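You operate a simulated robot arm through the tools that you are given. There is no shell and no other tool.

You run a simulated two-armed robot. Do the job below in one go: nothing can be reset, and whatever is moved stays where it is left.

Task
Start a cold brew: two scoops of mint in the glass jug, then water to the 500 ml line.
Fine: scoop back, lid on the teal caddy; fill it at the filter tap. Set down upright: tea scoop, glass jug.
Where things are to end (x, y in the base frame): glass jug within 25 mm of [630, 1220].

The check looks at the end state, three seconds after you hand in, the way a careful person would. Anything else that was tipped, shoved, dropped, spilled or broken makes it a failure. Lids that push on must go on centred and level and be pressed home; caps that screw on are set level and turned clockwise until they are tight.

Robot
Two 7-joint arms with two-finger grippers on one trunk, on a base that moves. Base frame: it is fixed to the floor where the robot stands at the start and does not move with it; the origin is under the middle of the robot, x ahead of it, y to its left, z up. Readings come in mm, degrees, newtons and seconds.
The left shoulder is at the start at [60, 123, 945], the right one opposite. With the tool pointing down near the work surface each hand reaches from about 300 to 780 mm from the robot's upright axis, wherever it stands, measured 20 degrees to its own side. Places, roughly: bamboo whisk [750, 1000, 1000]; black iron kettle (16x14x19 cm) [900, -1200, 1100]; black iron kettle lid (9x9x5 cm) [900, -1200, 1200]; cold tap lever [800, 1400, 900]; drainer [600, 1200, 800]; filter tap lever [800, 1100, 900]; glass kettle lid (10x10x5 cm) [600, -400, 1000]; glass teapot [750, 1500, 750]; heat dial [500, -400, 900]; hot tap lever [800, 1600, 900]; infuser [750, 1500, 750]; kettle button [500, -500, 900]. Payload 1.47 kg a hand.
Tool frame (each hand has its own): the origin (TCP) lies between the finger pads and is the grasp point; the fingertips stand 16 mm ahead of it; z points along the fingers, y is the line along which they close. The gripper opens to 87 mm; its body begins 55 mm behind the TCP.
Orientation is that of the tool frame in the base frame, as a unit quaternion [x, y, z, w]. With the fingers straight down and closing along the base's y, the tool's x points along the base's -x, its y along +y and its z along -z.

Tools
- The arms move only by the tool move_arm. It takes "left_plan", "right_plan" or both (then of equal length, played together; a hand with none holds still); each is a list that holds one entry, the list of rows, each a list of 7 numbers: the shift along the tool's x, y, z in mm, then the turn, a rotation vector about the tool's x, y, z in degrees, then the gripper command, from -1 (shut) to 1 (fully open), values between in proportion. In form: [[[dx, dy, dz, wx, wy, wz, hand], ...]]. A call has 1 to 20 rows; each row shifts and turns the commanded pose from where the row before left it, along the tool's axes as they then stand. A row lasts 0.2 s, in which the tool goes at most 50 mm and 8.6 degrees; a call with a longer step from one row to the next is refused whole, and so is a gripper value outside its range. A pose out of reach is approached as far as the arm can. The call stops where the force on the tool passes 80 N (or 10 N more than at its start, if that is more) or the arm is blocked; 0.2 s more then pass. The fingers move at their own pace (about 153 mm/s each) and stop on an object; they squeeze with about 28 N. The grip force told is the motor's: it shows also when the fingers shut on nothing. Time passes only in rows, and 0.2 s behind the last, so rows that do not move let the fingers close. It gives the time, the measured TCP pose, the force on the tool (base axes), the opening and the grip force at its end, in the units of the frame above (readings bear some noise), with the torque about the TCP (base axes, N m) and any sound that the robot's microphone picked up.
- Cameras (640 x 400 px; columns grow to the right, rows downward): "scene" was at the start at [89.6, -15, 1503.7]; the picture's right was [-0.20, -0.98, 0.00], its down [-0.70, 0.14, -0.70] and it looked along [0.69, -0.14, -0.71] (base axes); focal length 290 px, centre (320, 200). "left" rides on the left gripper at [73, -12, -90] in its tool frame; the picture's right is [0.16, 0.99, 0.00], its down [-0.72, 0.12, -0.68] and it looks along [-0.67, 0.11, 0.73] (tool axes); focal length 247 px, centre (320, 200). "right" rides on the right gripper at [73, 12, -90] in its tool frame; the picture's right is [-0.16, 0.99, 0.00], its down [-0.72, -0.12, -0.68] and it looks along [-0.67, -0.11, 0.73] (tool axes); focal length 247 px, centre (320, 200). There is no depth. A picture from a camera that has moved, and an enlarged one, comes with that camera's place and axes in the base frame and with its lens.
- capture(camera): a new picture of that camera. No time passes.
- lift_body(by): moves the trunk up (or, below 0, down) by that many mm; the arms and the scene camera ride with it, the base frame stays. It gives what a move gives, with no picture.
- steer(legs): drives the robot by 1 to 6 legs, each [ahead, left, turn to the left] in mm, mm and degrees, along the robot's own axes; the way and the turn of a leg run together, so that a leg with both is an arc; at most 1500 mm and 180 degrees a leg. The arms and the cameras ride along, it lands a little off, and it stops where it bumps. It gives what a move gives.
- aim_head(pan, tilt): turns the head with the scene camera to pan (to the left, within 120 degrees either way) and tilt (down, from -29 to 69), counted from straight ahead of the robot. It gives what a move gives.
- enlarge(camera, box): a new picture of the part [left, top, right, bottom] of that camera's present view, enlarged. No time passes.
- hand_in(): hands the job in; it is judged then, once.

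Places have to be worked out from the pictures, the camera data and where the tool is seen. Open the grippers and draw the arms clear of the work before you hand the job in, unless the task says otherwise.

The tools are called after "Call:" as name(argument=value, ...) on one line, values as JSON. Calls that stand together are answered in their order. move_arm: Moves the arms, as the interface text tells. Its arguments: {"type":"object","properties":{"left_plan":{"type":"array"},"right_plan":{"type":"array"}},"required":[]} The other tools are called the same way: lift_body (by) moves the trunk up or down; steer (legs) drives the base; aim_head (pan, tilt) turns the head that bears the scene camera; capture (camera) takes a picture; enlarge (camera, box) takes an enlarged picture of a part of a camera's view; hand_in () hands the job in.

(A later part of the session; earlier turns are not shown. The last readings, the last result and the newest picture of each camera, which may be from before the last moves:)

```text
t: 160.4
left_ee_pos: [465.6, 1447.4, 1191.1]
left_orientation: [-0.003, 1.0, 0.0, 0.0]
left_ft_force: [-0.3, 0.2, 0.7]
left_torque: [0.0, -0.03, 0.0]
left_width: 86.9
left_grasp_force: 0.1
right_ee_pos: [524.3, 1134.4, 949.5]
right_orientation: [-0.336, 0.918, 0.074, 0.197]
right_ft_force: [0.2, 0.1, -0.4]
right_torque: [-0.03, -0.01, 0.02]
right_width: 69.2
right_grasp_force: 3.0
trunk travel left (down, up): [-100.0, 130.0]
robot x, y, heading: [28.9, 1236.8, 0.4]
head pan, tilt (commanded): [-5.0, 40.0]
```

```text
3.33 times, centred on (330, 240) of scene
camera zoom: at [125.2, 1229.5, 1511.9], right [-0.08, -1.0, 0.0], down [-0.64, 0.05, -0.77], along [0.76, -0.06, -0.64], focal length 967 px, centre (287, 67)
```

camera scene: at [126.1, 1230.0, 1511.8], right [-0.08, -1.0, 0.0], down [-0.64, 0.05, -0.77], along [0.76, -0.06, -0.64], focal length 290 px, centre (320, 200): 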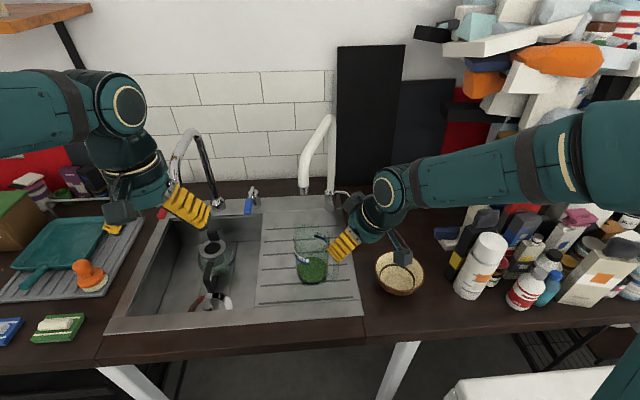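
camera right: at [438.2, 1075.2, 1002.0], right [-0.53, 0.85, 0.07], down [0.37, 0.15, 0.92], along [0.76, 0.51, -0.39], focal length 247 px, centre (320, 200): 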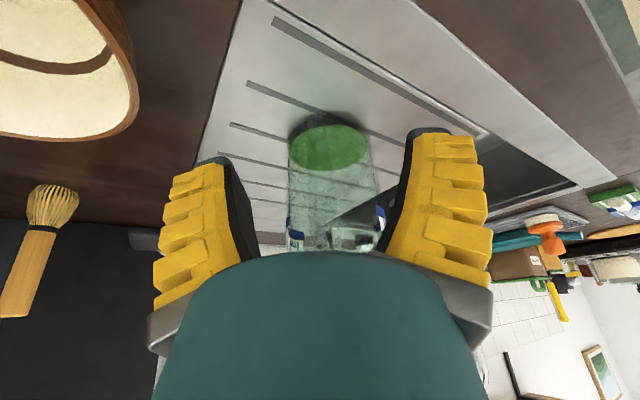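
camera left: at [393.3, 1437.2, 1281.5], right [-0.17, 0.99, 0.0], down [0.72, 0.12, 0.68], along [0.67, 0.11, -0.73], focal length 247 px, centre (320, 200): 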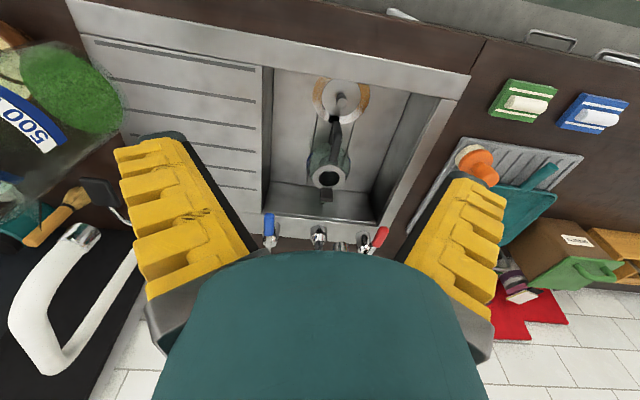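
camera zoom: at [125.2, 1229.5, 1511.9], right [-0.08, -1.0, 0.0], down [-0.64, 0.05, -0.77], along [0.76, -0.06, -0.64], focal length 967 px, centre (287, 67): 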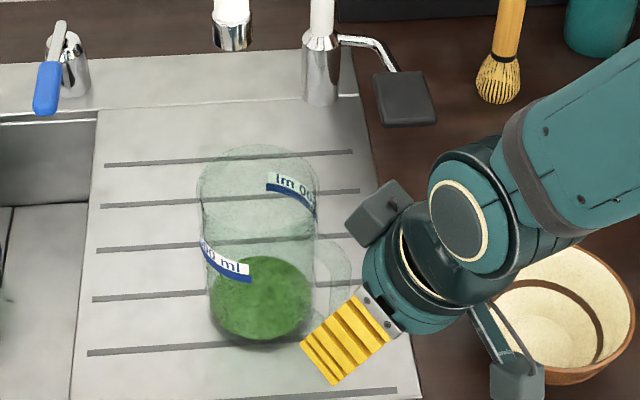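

Aligned. I advance 60 mm so the fingers straddle the handle, then look before closing.

Call:
move_arm(right_plan=[[[-13.6, 0, 6.35, 0, 0, 0, 0.5], [-13.6, 0, 6.35, 0, 0, 0, 0.5], [-13.6, 0, 6.35, 0, 0, 0, 0.5], [-13.6, 0, 6.35, 0, 0, 0, 0.5], [0, 0, 0, 0, 0, 0, 0.5]]])

Call:
capture(camera="right")

Call:
enlarge(camera="scene", box=[270, 170, 370, 290])

Call:
enlarge(camera="left", box=[20, 20, 200, 160])

```text
t: 161.6
left_ee_pos: [465.7, 1448.2, 1191.6]
left_orientation: [-0.003, 1.0, 0.0, 0.0]
left_ft_force: [0.1, 0.0, 0.3]
left_torque: [0.01, 0.01, -0.02]
left_width: 87.1
left_grasp_force: 0.1
right_ee_pos: [570.5, 1175.0, 949.8]
right_orientation: [-0.338, 0.918, 0.075, 0.195]
right_ft_force: [-0.3, 1.4, 0.3]
right_torque: [-0.02, 0.01, 0.02]
right_width: 69.7
right_grasp_force: 2.5
trunk travel left (down, up): [-100.0, 130.0]
robot x, y, heading: [30.7, 1235.1, 0.2]
head pan, tilt (commanded): [-5.0, 40.0]
```

```text
taken
camera right: at [484.8, 1117.4, 1001.9], right [-0.53, 0.85, 0.07], down [0.37, 0.16, 0.92], along [0.76, 0.51, -0.39], focal length 247 px, centre (320, 200)
```

right: 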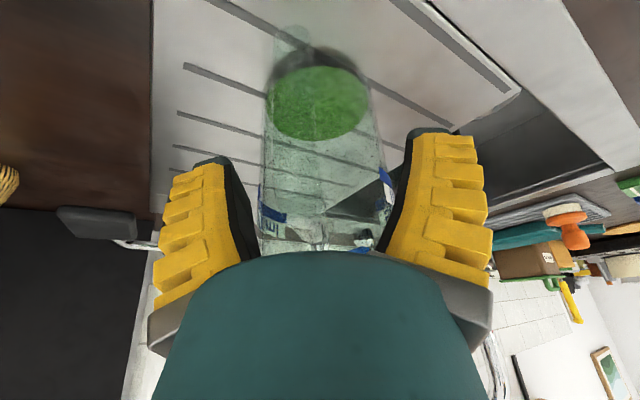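

```text
3.33 times, centred on (320, 230) of scene
camera zoom: at [125.4, 1229.4, 1511.9], right [-0.08, -1.0, 0.0], down [-0.64, 0.05, -0.77], along [0.76, -0.06, -0.64], focal length 967 px, centre (320, 100)
```

zoom: 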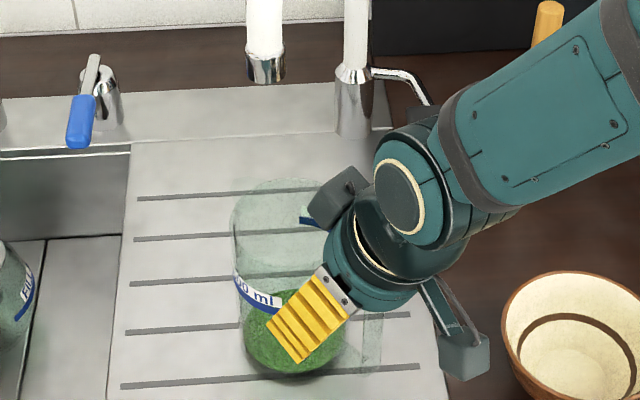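

```text
2.86 times, centred on (110, 90) of left
camera zoom: at [393.0, 1437.2, 1281.6], right [-0.17, 0.99, 0.0], down [0.72, 0.12, 0.68], along [0.67, 0.11, -0.73], focal length 706 px, centre (920, 514)
```

zoom: 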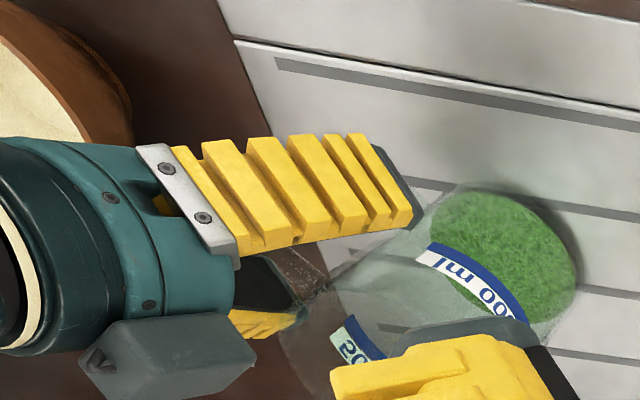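

The fingertips would be too close to the jug wall when closing, so I back out 10 mm along the handle and shift 2 mm, then close gently.

Call:
move_arm(right_plan=[[[9.1, -2, -4.2, 0, 0, 0, 0.4], [0, 0, 0, 0, 0, 0, 0], [0, 0, 0, 0, 0, 0, -0.4], [0, 0, 0, 0, 0, 0, -0.7], [0, 0, 0, 0, 0, 0, -1], [0, 0, 0, 0, 0, 0, -1], [0, 0, 0, 0, 0, 0, -1]]])

Call:
enlarge(camera="right", box=[200, 20, 440, 260])

Call:
enlarge(camera="scene", box=[270, 170, 370, 290])

Call:
enlarge(camera="left", box=[20, 20, 200, 160])

```text
t: 163.2
left_ee_pos: [465.8, 1448.3, 1191.8]
left_orientation: [-0.004, 1.0, -0.001, 0.0]
left_ft_force: [0.4, 1.1, -0.5]
left_torque: [-0.01, 0.0, -0.01]
left_width: 86.7
left_grasp_force: 0.0
right_ee_pos: [562.5, 1167.2, 950.3]
right_orientation: [-0.337, 0.918, 0.074, 0.197]
right_ft_force: [-0.3, 0.7, -0.4]
right_torque: [-0.07, 0.13, -0.04]
right_width: 5.9
right_grasp_force: 28.2
trunk travel left (down, up): [-100.0, 130.0]
robot x, y, heading: [28.9, 1233.3, 0.2]
head pan, tilt (commanded): [-5.0, 40.0]
```

```text
1.67 times, centred on (320, 140) of right
camera zoom: at [477.5, 1109.2, 1002.5], right [-0.53, 0.85, 0.07], down [0.37, 0.16, 0.92], along [0.76, 0.51, -0.39], focal length 412 px, centre (320, 300)
```

zoom: 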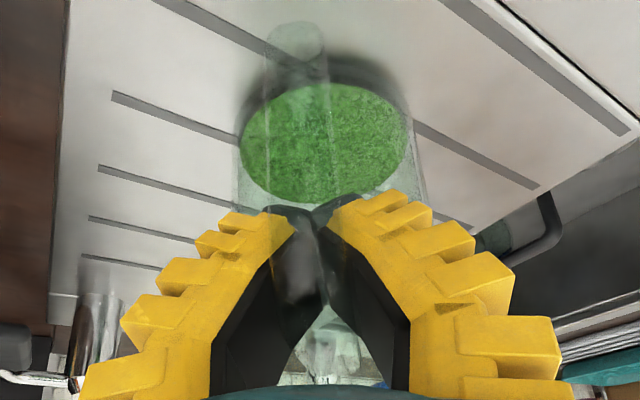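

```text
3.33 times, centred on (320, 230) of scene
camera zoom: at [125.9, 1229.6, 1511.8], right [-0.08, -1.0, 0.0], down [-0.64, 0.05, -0.77], along [0.76, -0.06, -0.64], focal length 967 px, centre (320, 100)
```

zoom: 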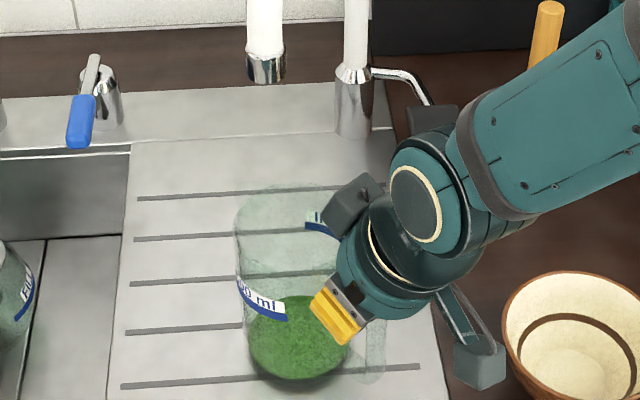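

```text
2.86 times, centred on (110, 90) of left
camera zoom: at [393.4, 1437.4, 1281.4], right [-0.17, 0.99, 0.0], down [0.72, 0.12, 0.68], along [0.67, 0.11, -0.73], focal length 706 px, centre (920, 514)
```

zoom: 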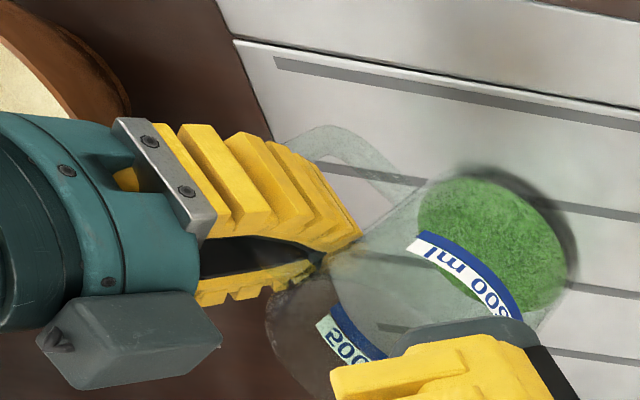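

The handle is gripped again and the wrist is far from the spout. I lift 4 mm and check that the jug stays level.

Call:
move_arm(right_plan=[[[-0.85, 0, -1.8, 0, 0, 0, -1], [-0.85, 0, -1.8, 0, 0, 0, -1], [0, 0, 0, 0, 0, 0, -1], [0, 0, 0, 0, 0, 0, -1]]])

Call:
enlarge(camera="left", box=[20, 20, 200, 160])

Call:
enlarge(camera="scene", box=[270, 170, 370, 290])

```text
t: 164.2
left_ee_pos: [465.9, 1447.9, 1191.1]
left_orientation: [-0.004, 1.0, 0.001, 0.0]
left_ft_force: [0.5, -0.8, -1.0]
left_torque: [0.0, -0.01, 0.01]
left_width: 86.7
left_grasp_force: 0.0
right_ee_pos: [563.3, 1167.2, 955.0]
right_orientation: [-0.337, 0.918, 0.074, 0.196]
right_ft_force: [-0.1, -0.4, -3.5]
right_torque: [-0.1, 0.12, 0.01]
right_width: 5.8
right_grasp_force: 28.2
trunk travel left (down, up): [-100.0, 130.0]
robot x, y, heading: [27.9, 1232.6, 0.4]
head pan, tilt (commanded): [-5.0, 40.0]
```

```text
2.86 times, centred on (110, 90) of left
camera zoom: at [393.4, 1437.4, 1281.4], right [-0.17, 0.99, 0.0], down [0.72, 0.12, 0.68], along [0.67, 0.11, -0.73], focal length 706 px, centre (920, 514)
```

zoom: 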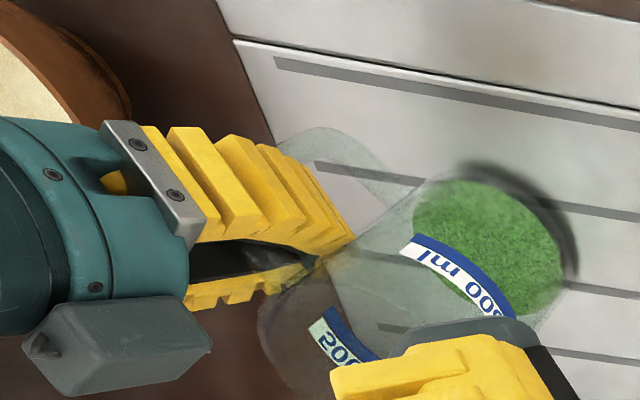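

```text
3.33 times, centred on (320, 230) of scene
camera zoom: at [125.9, 1229.6, 1511.8], right [-0.08, -1.0, 0.0], down [-0.64, 0.05, -0.77], along [0.76, -0.06, -0.64], focal length 967 px, centre (320, 100)
```

zoom: 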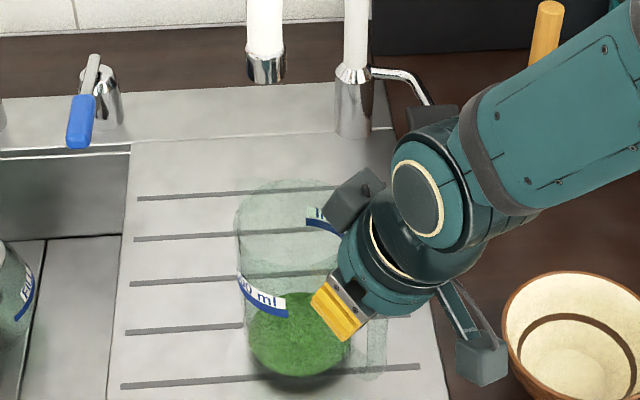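

It hangs level. I move it 26 mm inward under the spout and lower it to contact.

Call:
move_arm(right_plan=[[[-5.8, -0.5, 2.7, 0, 0, 0, -1], [-5.8, -0.5, 2.7, 0, 0, 0, -1], [-5.8, -0.5, 2.7, 0, 0, 0, -1], [-5.9, -0.6, 2.8, 0, 0, 0, -1], [0, 0, 0, 0, 0, 0, -1], [0, 0, 0, 0, 0, 0, -1]]])

Call:
enlarge(camera="left", box=[20, 20, 200, 160])

Call:
enlarge(camera="scene", box=[270, 170, 370, 290])

```text
t: 165.6
left_ee_pos: [466.3, 1448.3, 1191.0]
left_orientation: [-0.003, 1.0, 0.001, 0.0]
left_ft_force: [0.5, -1.0, 0.0]
left_torque: [-0.01, -0.01, 0.0]
left_width: 87.1
left_grasp_force: 0.0
right_ee_pos: [584.4, 1181.8, 953.5]
right_orientation: [-0.338, 0.918, 0.075, 0.196]
right_ft_force: [-0.6, -0.5, -3.3]
right_torque: [-0.14, 0.16, -0.01]
right_width: 6.0
right_grasp_force: 28.6
trunk travel left (down, up): [-100.0, 130.0]
robot x, y, heading: [28.2, 1236.7, 0.5]
head pan, tilt (commanded): [-5.0, 40.0]
```

```text
2.86 times, centred on (110, 90) of left
camera zoom: at [393.5, 1437.5, 1281.4], right [-0.17, 0.99, 0.0], down [0.72, 0.12, 0.68], along [0.67, 0.11, -0.73], focal length 706 px, centre (920, 514)
```

zoom: 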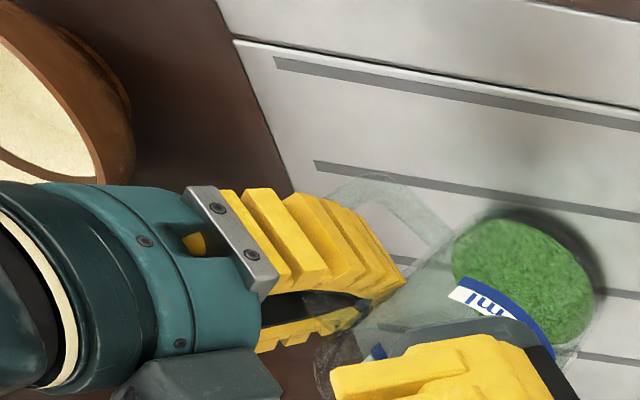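

```text
3.33 times, centred on (320, 230) of scene
camera zoom: at [126.0, 1229.6, 1511.8], right [-0.08, -1.0, 0.0], down [-0.64, 0.05, -0.77], along [0.76, -0.06, -0.64], focal length 967 px, centre (320, 100)
```

zoom: 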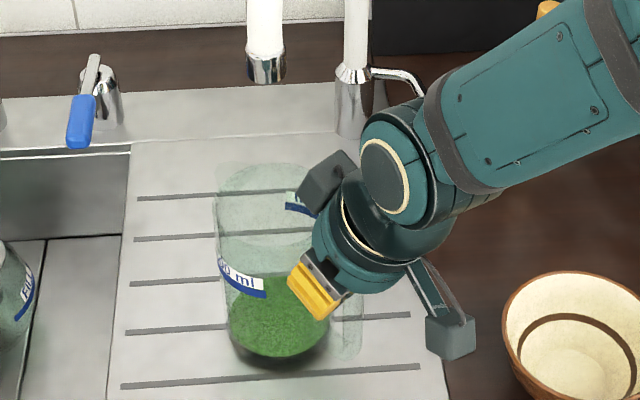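

Both views put the jug's axis at about [630, 1222]. I lower it to contact.

Call:
move_arm(right_plan=[[[0.85, 0, 1.8, 0, 0, 0, -1], [0.85, 0, 1.8, 0, 0, 0, -1], [0, 0, 0, 0, 0, 0, -1]]])

Call:
move_arm(right_plan=[[[0.64, 0, 1.36, 0, 0, 0, -1], [0, 0, 0, 0, 0, 0, -1]]])

```text
t: 166.4
left_ee_pos: [466.0, 1448.1, 1192.0]
left_orientation: [-0.003, 1.0, 0.0, 0.0]
left_ft_force: [-0.4, 0.1, -0.1]
left_torque: [0.0, 0.01, -0.02]
left_width: 87.1
left_grasp_force: 0.0
right_ee_pos: [583.4, 1182.2, 949.1]
right_orientation: [-0.337, 0.918, 0.075, 0.197]
right_ft_force: [-0.3, 0.7, 0.9]
right_torque: [0.15, -0.14, 0.02]
right_width: 6.1
right_grasp_force: 27.9
trunk travel left (down, up): [-100.0, 130.0]
robot x, y, heading: [32.3, 1233.0, 0.4]
head pan, tilt (commanded): [-5.0, 40.0]
```

```text
t: 167.0
left_ee_pos: [465.4, 1448.3, 1192.1]
left_orientation: [-0.004, 1.0, 0.001, 0.001]
left_ft_force: [0.4, 0.6, 0.1]
left_torque: [-0.01, -0.01, -0.01]
left_width: 87.4
left_grasp_force: 0.0
right_ee_pos: [584.7, 1181.8, 949.4]
right_orientation: [-0.338, 0.918, 0.075, 0.196]
right_ft_force: [-1.5, -1.0, 2.8]
right_torque: [0.11, -0.15, 0.07]
right_width: 6.1
right_grasp_force: 28.1
trunk travel left (down, up): [-100.0, 130.0]
robot x, y, heading: [32.6, 1235.7, 0.4]
head pan, tilt (commanded): [-5.0, 40.0]
```

It stands on the drainer. I open slowly and withdraw outward along the handle, then up.

Call:
move_arm(right_plan=[[[0, 0, 0, 0, 0, 0, -0.8], [0, 0, 0, 0, 0, 0, -0.6], [0, 0, 0, 0, 0, 0, -0.3], [0, 0, 0, 0, 0, 0, 0.1], [0, 0, 0, 0, 0, 0, 0.5], [0, 0, 0, 0, 0, 0, 0.5], [10, 0, -4.7, 0, 0, 0, 0.5], [18, 0, -8.5, 0, 0, 0, 0.5], [18, 0, -8.5, 0, 0, 0, 0.5], [18, 0, -8.5, 0, 0, 0, 0.5]]])

Call:
enlarge(camera="scene", box=[270, 170, 370, 290])

Call:
enlarge(camera="left", box=[20, 20, 200, 160])

```text
t: 169.2
left_ee_pos: [465.7, 1448.0, 1190.4]
left_orientation: [-0.003, 1.0, 0.0, 0.0]
left_ft_force: [0.1, -1.1, 0.5]
left_torque: [-0.01, -0.04, -0.02]
left_width: 87.0
left_grasp_force: 0.1
right_ee_pos: [530.5, 1134.3, 947.5]
right_orientation: [-0.336, 0.918, 0.075, 0.197]
right_ft_force: [-0.1, 0.2, 0.9]
right_torque: [-0.01, 0.0, 0.03]
right_width: 69.2
right_grasp_force: 2.8
trunk travel left (down, up): [-100.0, 130.0]
robot x, y, heading: [26.7, 1232.2, 0.4]
head pan, tilt (commanded): [-5.0, 40.0]
```

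```text
3.33 times, centred on (320, 230) of scene
camera zoom: at [125.2, 1229.1, 1511.9], right [-0.08, -1.0, 0.0], down [-0.64, 0.05, -0.77], along [0.76, -0.06, -0.64], focal length 967 px, centre (320, 100)
```

zoom: 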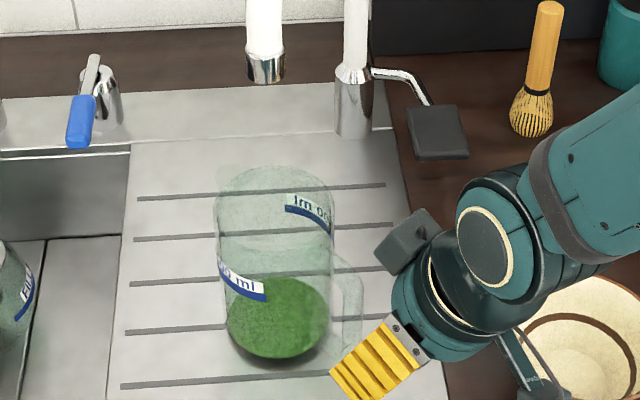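

```text
2.86 times, centred on (110, 90) of left
camera zoom: at [392.9, 1437.0, 1281.7], right [-0.17, 0.99, 0.0], down [0.72, 0.12, 0.68], along [0.67, 0.11, -0.73], focal length 706 px, centre (920, 514)
```

zoom: 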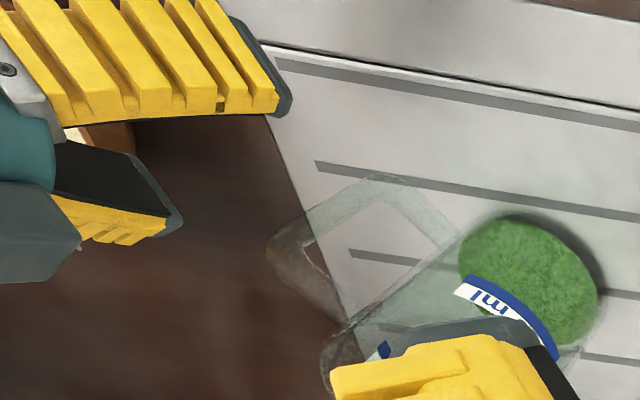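

The jug is at about [631, 1223]. Now I raise the right hand, straighten it and take a close look at the tap lever.

Call:
move_arm(right_plan=[[[-13.7, 0, -29.4, 0, 0, 0, 0.5], [-13.7, 0, -29.4, 0, 0, 0, 0.5], [-13.7, 0, -29.4, 0, 0, 0, 0], [-13.7, 0, -29.4, 0, 0, 0, -0.5], [0, 0, 0, 0, 8.33, 0, -1], [0, 0, 0, 0, 8.33, 0, -1], [0, 0, 0, 0, 8.33, 0, -1], [0, 0, 0, 0, 0, 8.06, -1], [0, 0, 0, 0, 0, 8.06, -1], [0, 0, 0, 0, 0, 8.06, -1], [0, 0, 0, 0, 0, 8.06, -1], [0, 0, 0, 0, 0, 8.06, -1], [-18, -24, -5, 0, 0, 0, -1], [-18, -24, -5, 0, 0, 0, -1], [-18, -24, -5, 0, 0, 0, -1], [-18, -24, -5, 0, 0, 0, -1], [0, 0, 0, 0, 0, 0, -1]]])

Call:
capture(camera="right")

Call:
capture(camera="scene")

Call:
enlarge(camera="scene", box=[290, 160, 390, 240])

```text
t: 172.8
left_ee_pos: [465.7, 1447.7, 1191.3]
left_orientation: [-0.004, 1.0, 0.0, 0.0]
left_ft_force: [-0.2, 0.2, 0.2]
left_torque: [-0.01, -0.03, 0.0]
left_width: 87.1
left_grasp_force: 0.0
right_ee_pos: [603.3, 1042.1, 1097.2]
right_orientation: [0.0, 1.0, -0.003, -0.005]
right_ft_force: [-0.4, -0.3, -0.6]
right_torque: [0.02, -0.02, -0.03]
right_width: 0.1
right_grasp_force: 27.6
trunk travel left (down, up): [-100.0, 130.0]
robot x, y, heading: [31.0, 1235.3, 0.6]
head pan, tilt (commanded): [-5.0, 40.0]
```

```text
taken
camera right: at [531.8, 1053.4, 1188.1], right [0.16, 0.99, -0.01], down [0.73, -0.11, 0.67], along [0.66, -0.11, -0.74], focal length 247 px, centre (320, 200)
```

right: 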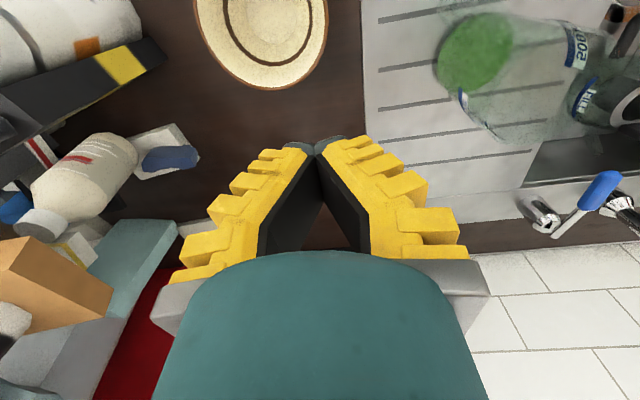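

```text
taken
camera scene: at [125.2, 1229.9, 1511.9], right [-0.08, -1.0, 0.0], down [-0.64, 0.05, -0.77], along [0.76, -0.06, -0.64], focal length 290 px, centre (320, 200)
```

scene: 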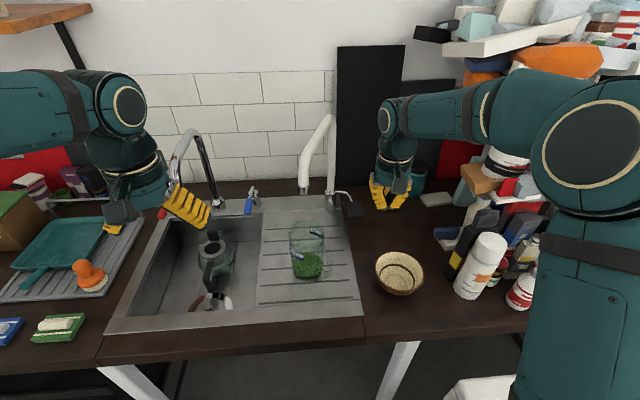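

```text
5.00 times, centred on (340, 200) of scene
camera zoom: at [125.2, 1229.9, 1511.9], right [-0.08, -1.0, 0.0], down [-0.64, 0.05, -0.77], along [0.76, -0.06, -0.64], focal length 1451 px, centre (220, 200)
```

zoom: 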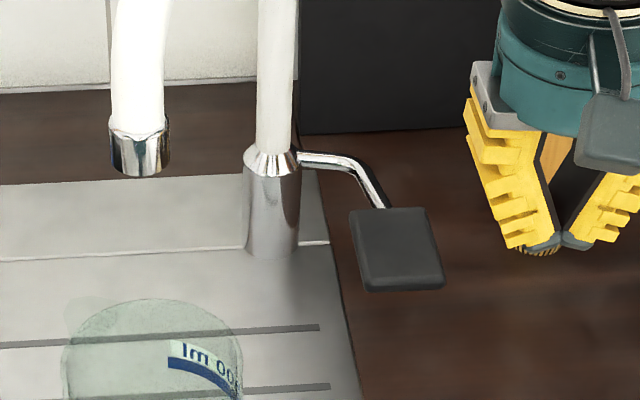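

The lever is a paddle on an arm reaching forward from the tap body at about [776, 1067, 918], so I expect it to swing down or up. I will hold it by its sides so I can open and close it. First I move the base forward 60 mm for better reach.

Call:
steer(legs=[[60, 0, -0.4]])

Call:
capture(camera="scene")

Call:
enlarge(camera="scene", box=[290, 150, 390, 230])

Call:
capture(camera="left")

```text
t: 173.8
left_ee_pos: [525.3, 1445.6, 1190.7]
left_orientation: [-0.001, 1.0, 0.0, -0.001]
left_ft_force: [-0.5, 0.0, 0.2]
left_torque: [0.0, 0.06, 0.01]
left_width: 86.9
left_grasp_force: 0.0
right_ee_pos: [661.0, 1037.8, 1096.5]
right_orientation: [0.003, 1.0, -0.003, -0.007]
right_ft_force: [0.7, -1.2, -0.6]
right_torque: [0.02, 0.08, 0.04]
right_width: 0.1
right_grasp_force: 27.8
trunk travel left (down, up): [-100.0, 130.0]
robot x, y, heading: [86.4, 1238.5, -0.1]
head pan, tilt (commanded): [-5.0, 40.0]
```

```text
taken
camera scene: at [184.9, 1229.2, 1511.7], right [-0.09, -1.0, 0.0], down [-0.64, 0.06, -0.77], along [0.76, -0.07, -0.64], focal length 290 px, centre (320, 200)
```

scene: 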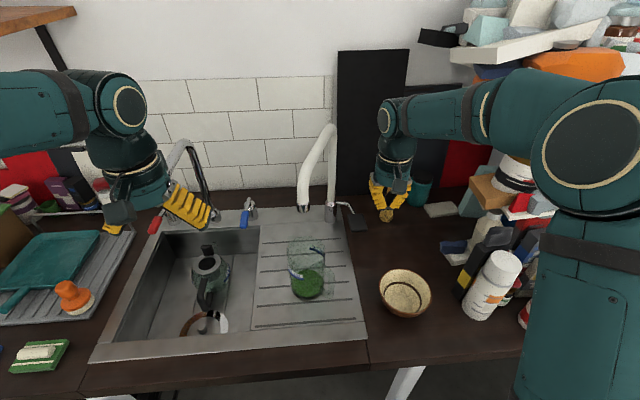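

```text
5.00 times, centred on (340, 190) of scene
camera zoom: at [184.9, 1229.2, 1511.7], right [-0.09, -1.0, 0.0], down [-0.64, 0.06, -0.77], along [0.76, -0.07, -0.64], focal length 1451 px, centre (220, 250)
```

zoom: 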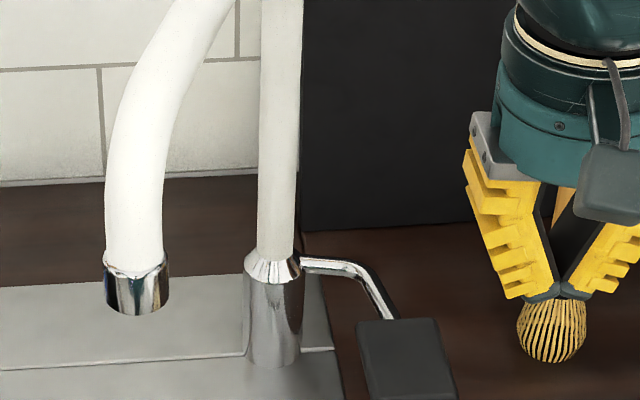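

```text
taken
camera left: at [453.6, 1435.2, 1280.9], right [-0.16, 0.99, 0.0], down [0.72, 0.12, 0.68], along [0.67, 0.11, -0.73], focal length 247 px, centre (320, 200)
```

left: 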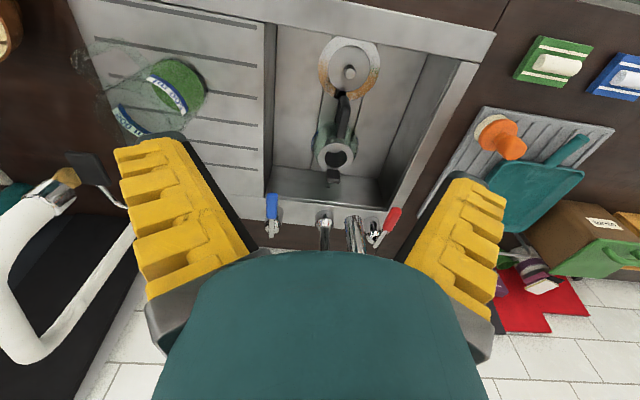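

The left camera now shows the whole jug and the lever. I enlarge for exact paddle coordinates.

Call:
enlarge(camera="left", box=[20, 60, 240, 260])

Call:
enlarge(camera="scene", box=[320, 190, 380, 240])

```text
2.00 times, centred on (130, 160) of left
camera zoom: at [453.6, 1435.2, 1280.9], right [-0.16, 0.99, 0.0], down [0.72, 0.12, 0.68], along [0.67, 0.11, -0.73], focal length 494 px, centre (700, 280)
```

zoom: 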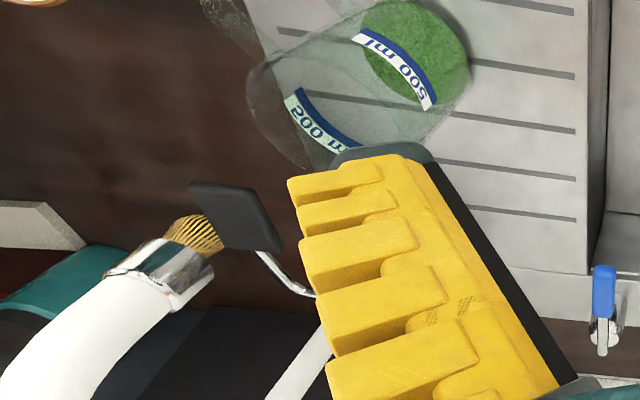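

```text
8.00 times, centred on (350, 215) of scene
camera zoom: at [184.9, 1229.2, 1511.7], right [-0.09, -1.0, 0.0], down [-0.64, 0.06, -0.77], along [0.76, -0.07, -0.64], focal length 2321 px, centre (80, 80)
```

zoom: 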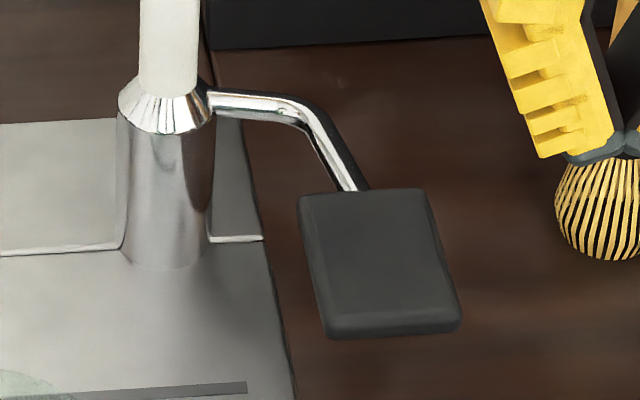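

The paddle's top face spans x 746–812, y 1044–1091 at z ≈ 918, horizontal at rest. I bring the open right gripper above it, fingers either side in y.

Call:
move_arm(right_plan=[[[-27.7, 7.4, 0, 0, 0, 0, 0], [-27.7, 7.4, 0, 0, 0, 0, 0.5], [-27.7, 7.4, 10, 0, 0, 0, 0.6], [-27.7, 7.4, 20, 0, 0, 0, 0.6], [0, 0, 30, 0, 0, 0, 0.6], [0, 0, 35, 0, 0, 0, 0.6], [0, 0, 25, 0, 0, 0, 0.6], [0, 0, 0, 0, 0, 0, 0.6]]])

Call:
capture(camera="right")

Call:
enlarge(camera="scene", box=[300, 150, 400, 230])

Call:
enlarge(camera="left", box=[20, 60, 240, 260])

```text
t: 175.6
left_ee_pos: [523.8, 1445.4, 1191.4]
left_orientation: [-0.001, 1.0, 0.0, 0.0]
left_ft_force: [0.4, 1.1, -0.3]
left_torque: [0.0, 0.03, 0.01]
left_width: 86.6
left_grasp_force: 0.0
right_ee_pos: [769.8, 1068.0, 975.2]
right_orientation: [0.003, 1.0, -0.003, -0.006]
right_ft_force: [-0.2, -0.1, -0.6]
right_torque: [-0.04, -0.03, -0.02]
right_width: 73.1
right_grasp_force: 2.7
trunk travel left (down, up): [-100.0, 130.0]
robot x, y, heading: [85.3, 1228.7, -0.1]
head pan, tilt (commanded): [-5.0, 40.0]
```

```text
taken
camera right: at [698.2, 1080.9, 1065.8], right [0.16, 0.99, -0.01], down [0.73, -0.12, 0.67], along [0.66, -0.11, -0.74], focal length 247 px, centre (320, 200)
```

right: 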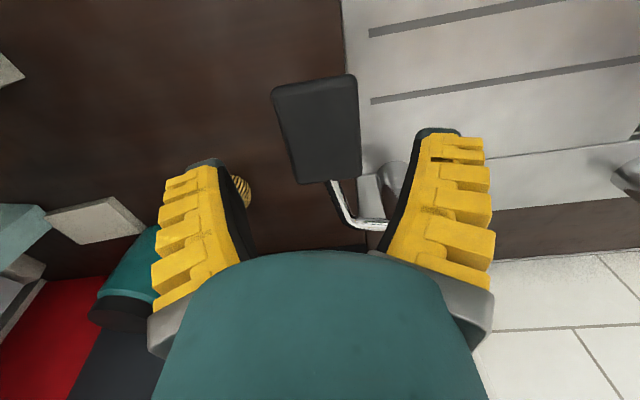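

```text
5.00 times, centred on (350, 190) of scene
camera zoom: at [182.9, 1229.3, 1511.9], right [-0.09, -1.0, 0.0], down [-0.64, 0.06, -0.77], along [0.76, -0.07, -0.64], focal length 1451 px, centre (170, 250)
```

zoom: 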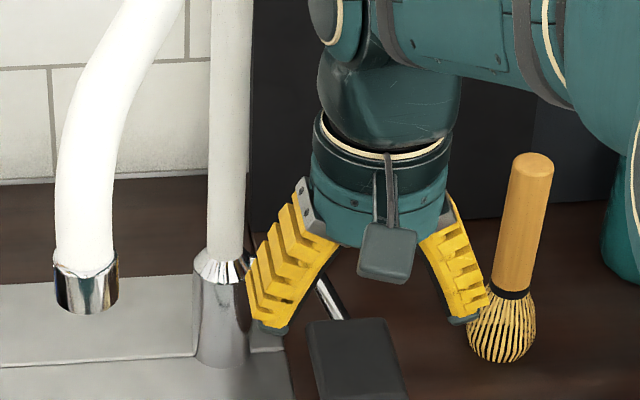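

```text
2.00 times, centred on (130, 160) of left
camera zoom: at [451.9, 1435.3, 1281.5], right [-0.16, 0.99, 0.0], down [0.72, 0.12, 0.68], along [0.67, 0.11, -0.73], focal length 494 px, centre (700, 280)
```

zoom: 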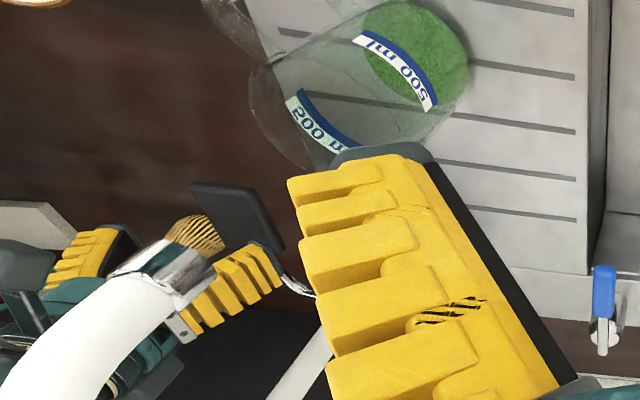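

The gripper is centred over the paddle. I go down so the pads are level with it and close gently on its sides.

Call:
move_arm(right_plan=[[[0, 0, 25, 0, 0, 0, 0.6], [0, 0, 20, 0, 0, 0, 0.6], [0, 0, 7, 0, 0, 0, 0.6], [0, 0, 0, 0, 0, 0, 0.6]]])

Call:
capture(camera="right")

Call:
enlarge(camera="scene", box=[320, 170, 400, 250])

```text
t: 176.6
left_ee_pos: [523.9, 1445.2, 1191.3]
left_orientation: [-0.001, 1.0, 0.0, 0.0]
left_ft_force: [0.1, 0.2, 0.7]
left_torque: [0.0, -0.02, 0.02]
left_width: 86.7
left_grasp_force: 0.1
right_ee_pos: [769.8, 1067.7, 922.5]
right_orientation: [0.002, 1.0, -0.003, -0.006]
right_ft_force: [-0.2, -1.0, 0.0]
right_torque: [0.02, 0.01, 0.01]
right_width: 73.4
right_grasp_force: 2.3
trunk travel left (down, up): [-100.0, 130.0]
robot x, y, heading: [92.1, 1236.1, -0.2]
head pan, tilt (commanded): [-5.0, 40.0]
```

```text
taken
camera right: at [697.2, 1080.3, 1013.3], right [0.16, 0.99, -0.01], down [0.73, -0.12, 0.67], along [0.66, -0.11, -0.74], focal length 247 px, centre (320, 200)
```

right: 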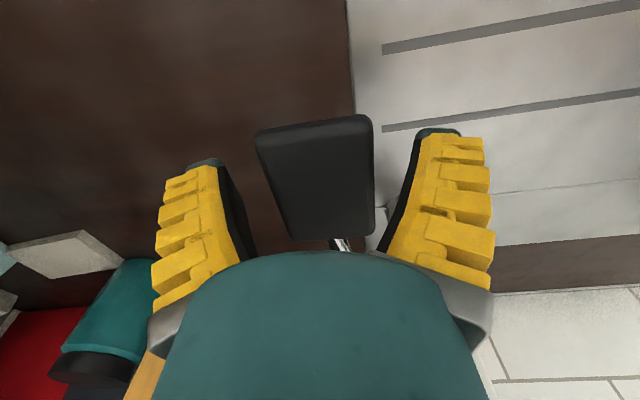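

```text
5.00 times, centred on (360, 210) of scene
camera zoom: at [182.9, 1229.2, 1511.8], right [-0.09, -1.0, 0.0], down [-0.64, 0.06, -0.77], along [0.76, -0.07, -0.64], focal length 1451 px, centre (120, 150)
```

zoom: 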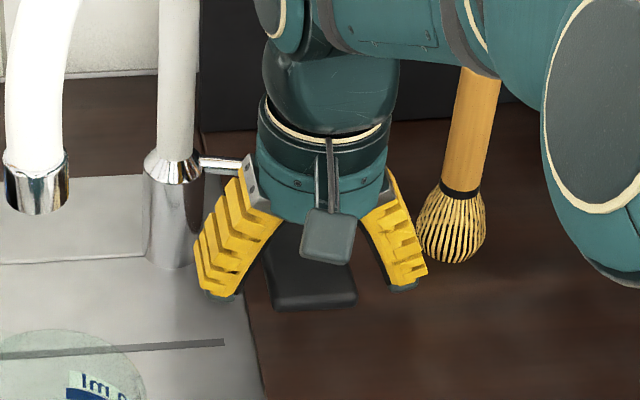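

The paddle is between the fingers. I close on its sides and then try a small downward movement, watching the force.

Call:
move_arm(right_plan=[[[0, 0, 0, 0, 0, 0, 0.3], [0, 0, 0, 0, 0, 0, 0.1], [0, 0, 0, 0, 0, 0, -0.1], [0, 0, 0, 0, 0, 0, -0.2]]])

Call:
move_arm(right_plan=[[[0, 0, 2, 0, 0, 0, -0.2], [0, 0, 2, 0, 0, 0, -0.2]]])

Call:
enlarge(camera="scene", box=[280, 150, 400, 290])

```text
t: 177.6
left_ee_pos: [523.4, 1444.9, 1190.7]
left_orientation: [-0.001, 1.0, 0.0, 0.0]
left_ft_force: [-0.2, -0.3, 0.6]
left_torque: [-0.04, 0.0, -0.02]
left_width: 87.2
left_grasp_force: 0.0
right_ee_pos: [769.0, 1067.1, 924.5]
right_orientation: [0.002, 1.0, -0.002, -0.007]
right_ft_force: [-0.7, 3.1, 0.5]
right_torque: [0.0, -0.02, 0.12]
right_width: 47.1
right_grasp_force: 30.3
trunk travel left (down, up): [-100.0, 130.0]
robot x, y, heading: [89.8, 1235.2, 0.1]
head pan, tilt (commanded): [-5.0, 40.0]
```

```text
t: 178.2
left_ee_pos: [524.5, 1446.9, 1191.5]
left_orientation: [-0.001, 1.0, -0.001, 0.0]
left_ft_force: [-0.1, -1.0, 0.3]
left_torque: [0.0, -0.01, 0.0]
left_width: 87.2
left_grasp_force: 0.1
right_ee_pos: [769.2, 1068.1, 921.0]
right_orientation: [0.003, 1.0, -0.003, -0.005]
right_ft_force: [2.0, 5.2, 6.8]
right_torque: [0.02, -0.68, 0.02]
right_width: 47.4
right_grasp_force: 30.0
trunk travel left (down, up): [-100.0, 130.0]
robot x, y, heading: [85.6, 1240.4, 0.1]
head pan, tilt (commanded): [-5.0, 40.0]
```

```text
2.86 times, centred on (340, 220) of scene
camera zoom: at [182.6, 1230.0, 1511.9], right [-0.09, -1.0, 0.0], down [-0.64, 0.06, -0.77], along [0.76, -0.07, -0.64], focal length 829 px, centre (263, 143)
```

zoom: 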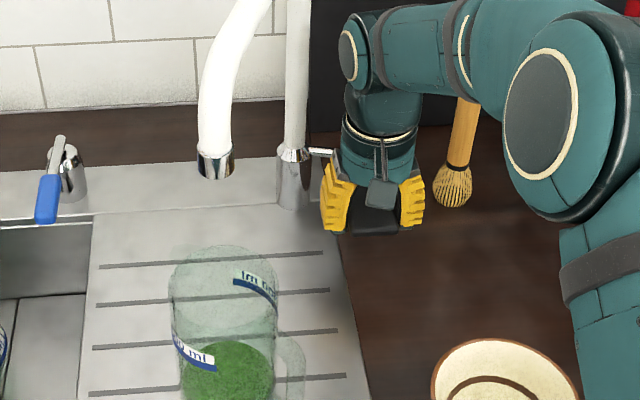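

The grip is firm (47 mm). 3.5 mm down gives 7 N so far; I go a bit further to see whether it yields.

Call:
move_arm(right_plan=[[[0, 0, 2, 0, 0, 0, -0.2], [0, 0, 2, 0, 0, 0, -0.2]]])

Call:
enlarge(camera="scene", box=[280, 150, 400, 290])

Call:
capture(camera="right")

```text
t: 178.8
left_ee_pos: [523.7, 1445.8, 1190.2]
left_orientation: [-0.001, 1.0, -0.002, 0.0]
left_ft_force: [0.3, -0.2, -0.1]
left_torque: [0.02, 0.01, 0.0]
left_width: 86.8
left_grasp_force: 0.0
right_ee_pos: [769.1, 1068.4, 916.8]
right_orientation: [0.003, 1.0, -0.002, -0.006]
right_ft_force: [1.5, 8.9, 6.8]
right_torque: [0.11, -0.68, 0.05]
right_width: 47.5
right_grasp_force: 30.0
trunk travel left (down, up): [-100.0, 130.0]
robot x, y, heading: [86.5, 1233.8, -0.1]
head pan, tilt (commanded): [-5.0, 40.0]
```

```text
2.86 times, centred on (340, 220) of scene
camera zoom: at [182.4, 1230.5, 1511.9], right [-0.09, -1.0, 0.0], down [-0.64, 0.05, -0.77], along [0.76, -0.07, -0.64], focal length 829 px, centre (263, 143)
```

zoom: 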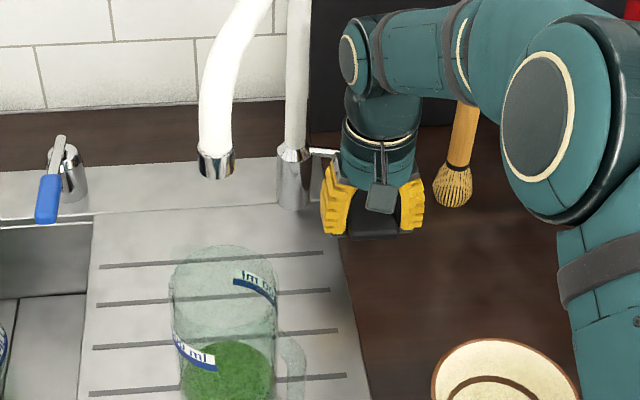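

```text
taken
camera right: at [696.9, 1080.7, 1006.9], right [0.16, 0.99, -0.01], down [0.73, -0.12, 0.67], along [0.66, -0.11, -0.74], focal length 247 px, centre (320, 200)
```

right: 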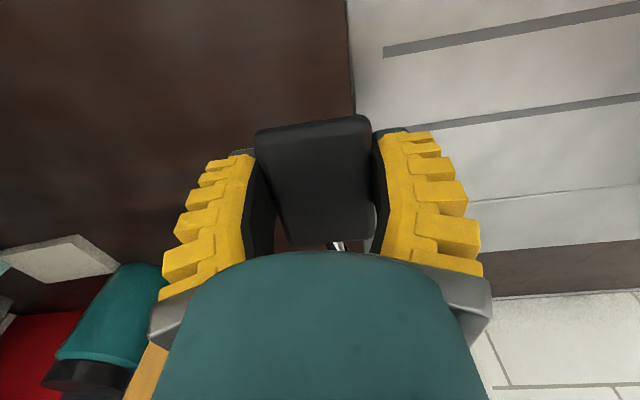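

The paddle follows the hand with a steady 7 N, so the lever swings down as guessed. I continue in small steps and watch for water.

Call:
move_arm(right_plan=[[[0, 0, 3, 0, 0, 0, -0.2], [0, 0, 3, 0, 0, 0, -0.2]]])

Call:
enlarge(camera="scene", box=[280, 150, 400, 290])

```text
t: 179.3
left_ee_pos: [523.7, 1447.5, 1190.4]
left_orientation: [0.0, 1.0, -0.001, 0.001]
left_ft_force: [0.7, 0.4, -0.2]
left_torque: [-0.01, 0.03, 0.02]
left_width: 87.2
left_grasp_force: 0.1
right_ee_pos: [767.3, 1068.6, 911.4]
right_orientation: [0.002, 1.0, -0.003, -0.005]
right_ft_force: [7.6, 13.6, 7.2]
right_torque: [0.11, -0.64, 0.04]
right_width: 47.9
right_grasp_force: 30.2
trunk travel left (down, up): [-100.0, 130.0]
robot x, y, heading: [87.4, 1233.3, 0.3]
head pan, tilt (commanded): [-5.0, 40.0]
```

```text
2.86 times, centred on (340, 220) of scene
camera zoom: at [183.0, 1231.0, 1511.9], right [-0.09, -1.0, 0.0], down [-0.64, 0.05, -0.77], along [0.76, -0.07, -0.64], focal length 829 px, centre (263, 143)
```

zoom: 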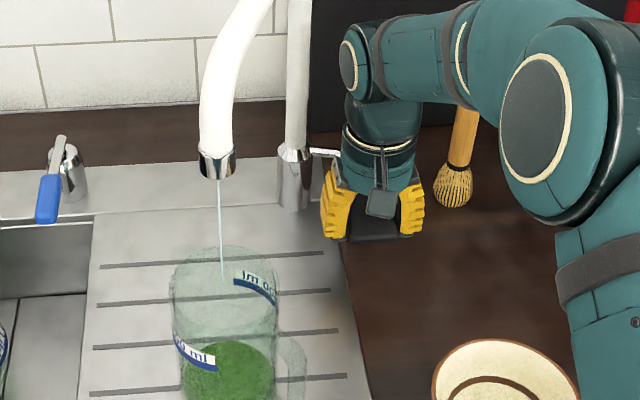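

Water is running in a thin stream into the jug. I zoom to see where it lands while the lever stays here.

Call:
enlarge(camera="scene", box=[290, 200, 370, 300])

Call:
enlarge(camera="left", box=[80, 40, 240, 160])

```text
4.00 times, centred on (330, 250) of scene
camera zoom: at [183.0, 1231.0, 1511.9], right [-0.09, -1.0, 0.0], down [-0.64, 0.05, -0.77], along [0.76, -0.07, -0.64], focal length 1161 px, centre (280, 0)
```

zoom: 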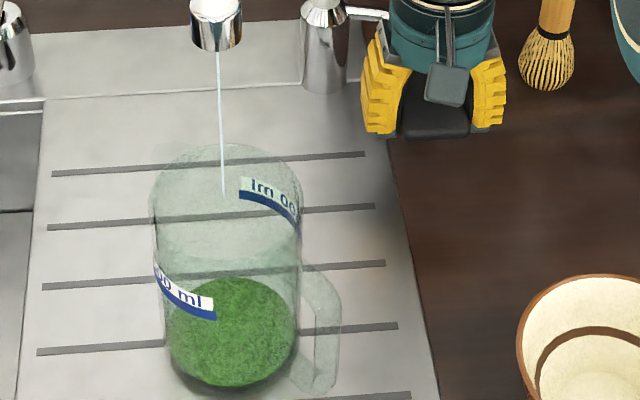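

```text
3.33 times, centred on (160, 100) of left
camera zoom: at [452.0, 1436.9, 1281.2], right [-0.16, 0.99, 0.0], down [0.72, 0.12, 0.68], along [0.67, 0.11, -0.73], focal length 823 px, centre (853, 533)
```

zoom: 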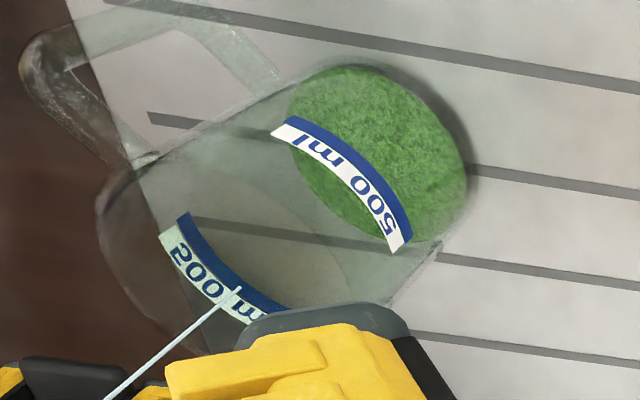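

The stream enters at the middle of the jug's opening. I hold the lever here for one second and measure the rise.

Call:
move_arm(right_plan=[[[0, 0, 0, 0, 0, 0, -0.2], [0, 0, 0, 0, 0, 0, -0.2], [0, 0, 0, 0, 0, 0, -0.2], [0, 0, 0, 0, 0, 0, -0.2]]])

Call:
enlarge(camera="scene", box=[290, 200, 370, 300])

Call:
enlarge(camera="left", box=[80, 40, 240, 160])

```text
t: 180.3
left_ee_pos: [523.7, 1446.7, 1190.5]
left_orientation: [-0.001, 1.0, -0.001, 0.0]
left_ft_force: [-0.2, -0.7, -0.3]
left_torque: [-0.03, -0.01, -0.01]
left_width: 86.9
left_grasp_force: 0.1
right_ee_pos: [767.6, 1067.8, 910.1]
right_orientation: [0.002, 1.0, -0.003, -0.006]
right_ft_force: [9.9, 17.5, 6.8]
right_torque: [0.17, -0.58, -0.01]
right_width: 47.6
right_grasp_force: 29.9
trunk travel left (down, up): [-100.0, 130.0]
robot x, y, heading: [86.9, 1235.8, 0.1]
head pan, tilt (commanded): [-5.0, 40.0]
```

```text
4.00 times, centred on (330, 250) of scene
camera zoom: at [183.3, 1231.5, 1511.8], right [-0.09, -1.0, 0.0], down [-0.64, 0.05, -0.77], along [0.76, -0.07, -0.64], focal length 1161 px, centre (280, 0)
```

zoom: 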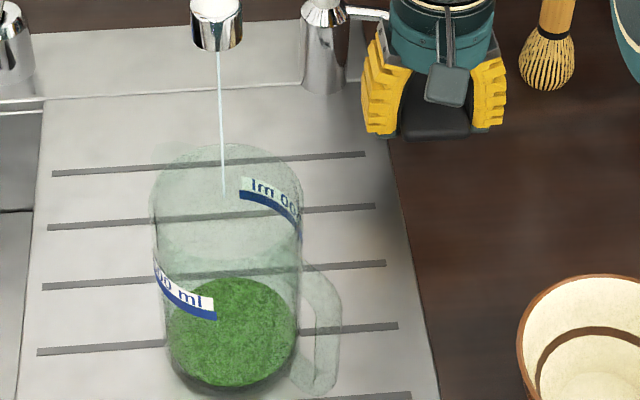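

```text
3.33 times, centred on (160, 100) of left
camera zoom: at [452.2, 1437.2, 1281.1], right [-0.16, 0.99, 0.0], down [0.72, 0.12, 0.68], along [0.67, 0.11, -0.73], focal length 823 px, centre (853, 533)
```

zoom: 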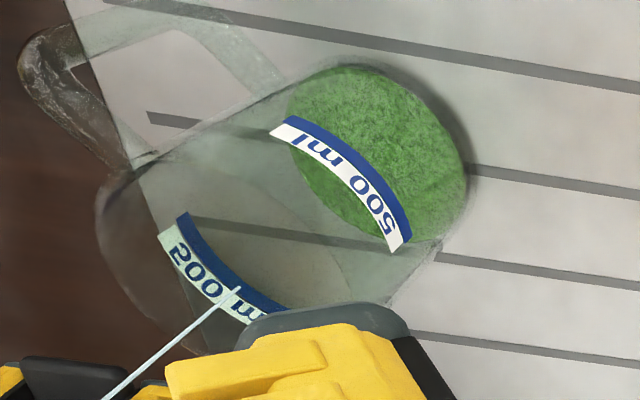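

The stream is steady but slow, and a sideways force of 17 N has built up at the hand. I relieve it by shifting 2 mm in y and 1 mm in x, and press the lever slightly further for more flow.

Call:
move_arm(right_plan=[[[-0.8, 1.2, 1.5, 0, 0, 0, -0.2], [-0.7, 1.2, 1.5, 0, 0, 0, -0.2], [0, 0, 0, 0, 0, 0, -0.2], [0, 0, 0, 0, 0, 0, -0.2]]])

Call:
enlarge(camera="scene", box=[290, 200, 370, 300])

Call:
enlarge(camera="left", box=[80, 40, 240, 160])

```text
t: 181.3
left_ee_pos: [522.7, 1445.6, 1191.4]
left_orientation: [0.0, 1.0, 0.0, 0.001]
left_ft_force: [0.5, 0.2, 0.6]
left_torque: [0.01, 0.01, -0.03]
left_width: 86.8
left_grasp_force: 0.0
right_ee_pos: [768.0, 1067.5, 907.6]
right_orientation: [0.002, 1.0, -0.003, -0.007]
right_ft_force: [-7.8, 12.8, 4.1]
right_torque: [0.1, -0.39, 0.05]
right_width: 47.8
right_grasp_force: 30.2
trunk travel left (down, up): [-100.0, 130.0]
robot x, y, heading: [87.3, 1233.8, -0.3]
head pan, tilt (commanded): [-5.0, 40.0]
```

```text
4.00 times, centred on (330, 250) of scene
camera zoom: at [181.5, 1230.6, 1511.9], right [-0.09, -1.0, 0.0], down [-0.64, 0.05, -0.77], along [0.76, -0.07, -0.64], focal length 1161 px, centre (280, 0)
```

zoom: 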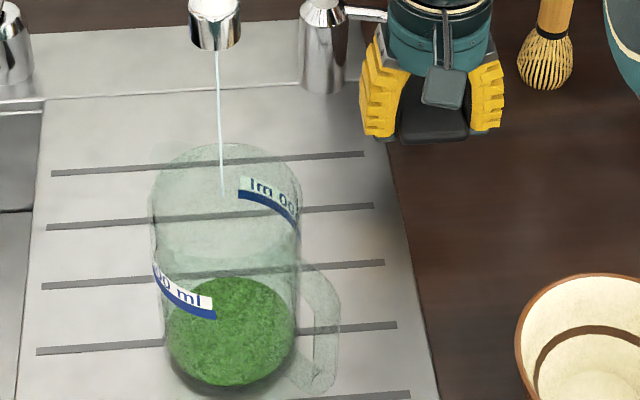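

```text
3.33 times, centred on (160, 100) of left
camera zoom: at [450.8, 1436.4, 1281.6], right [-0.16, 0.99, 0.0], down [0.72, 0.12, 0.68], along [0.67, 0.11, -0.73], focal length 823 px, centre (853, 533)
```

zoom: 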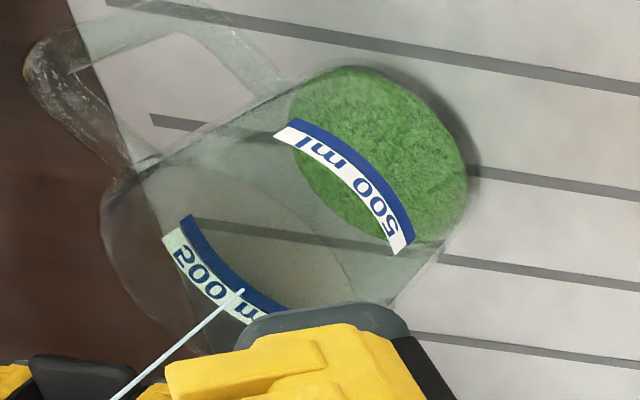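

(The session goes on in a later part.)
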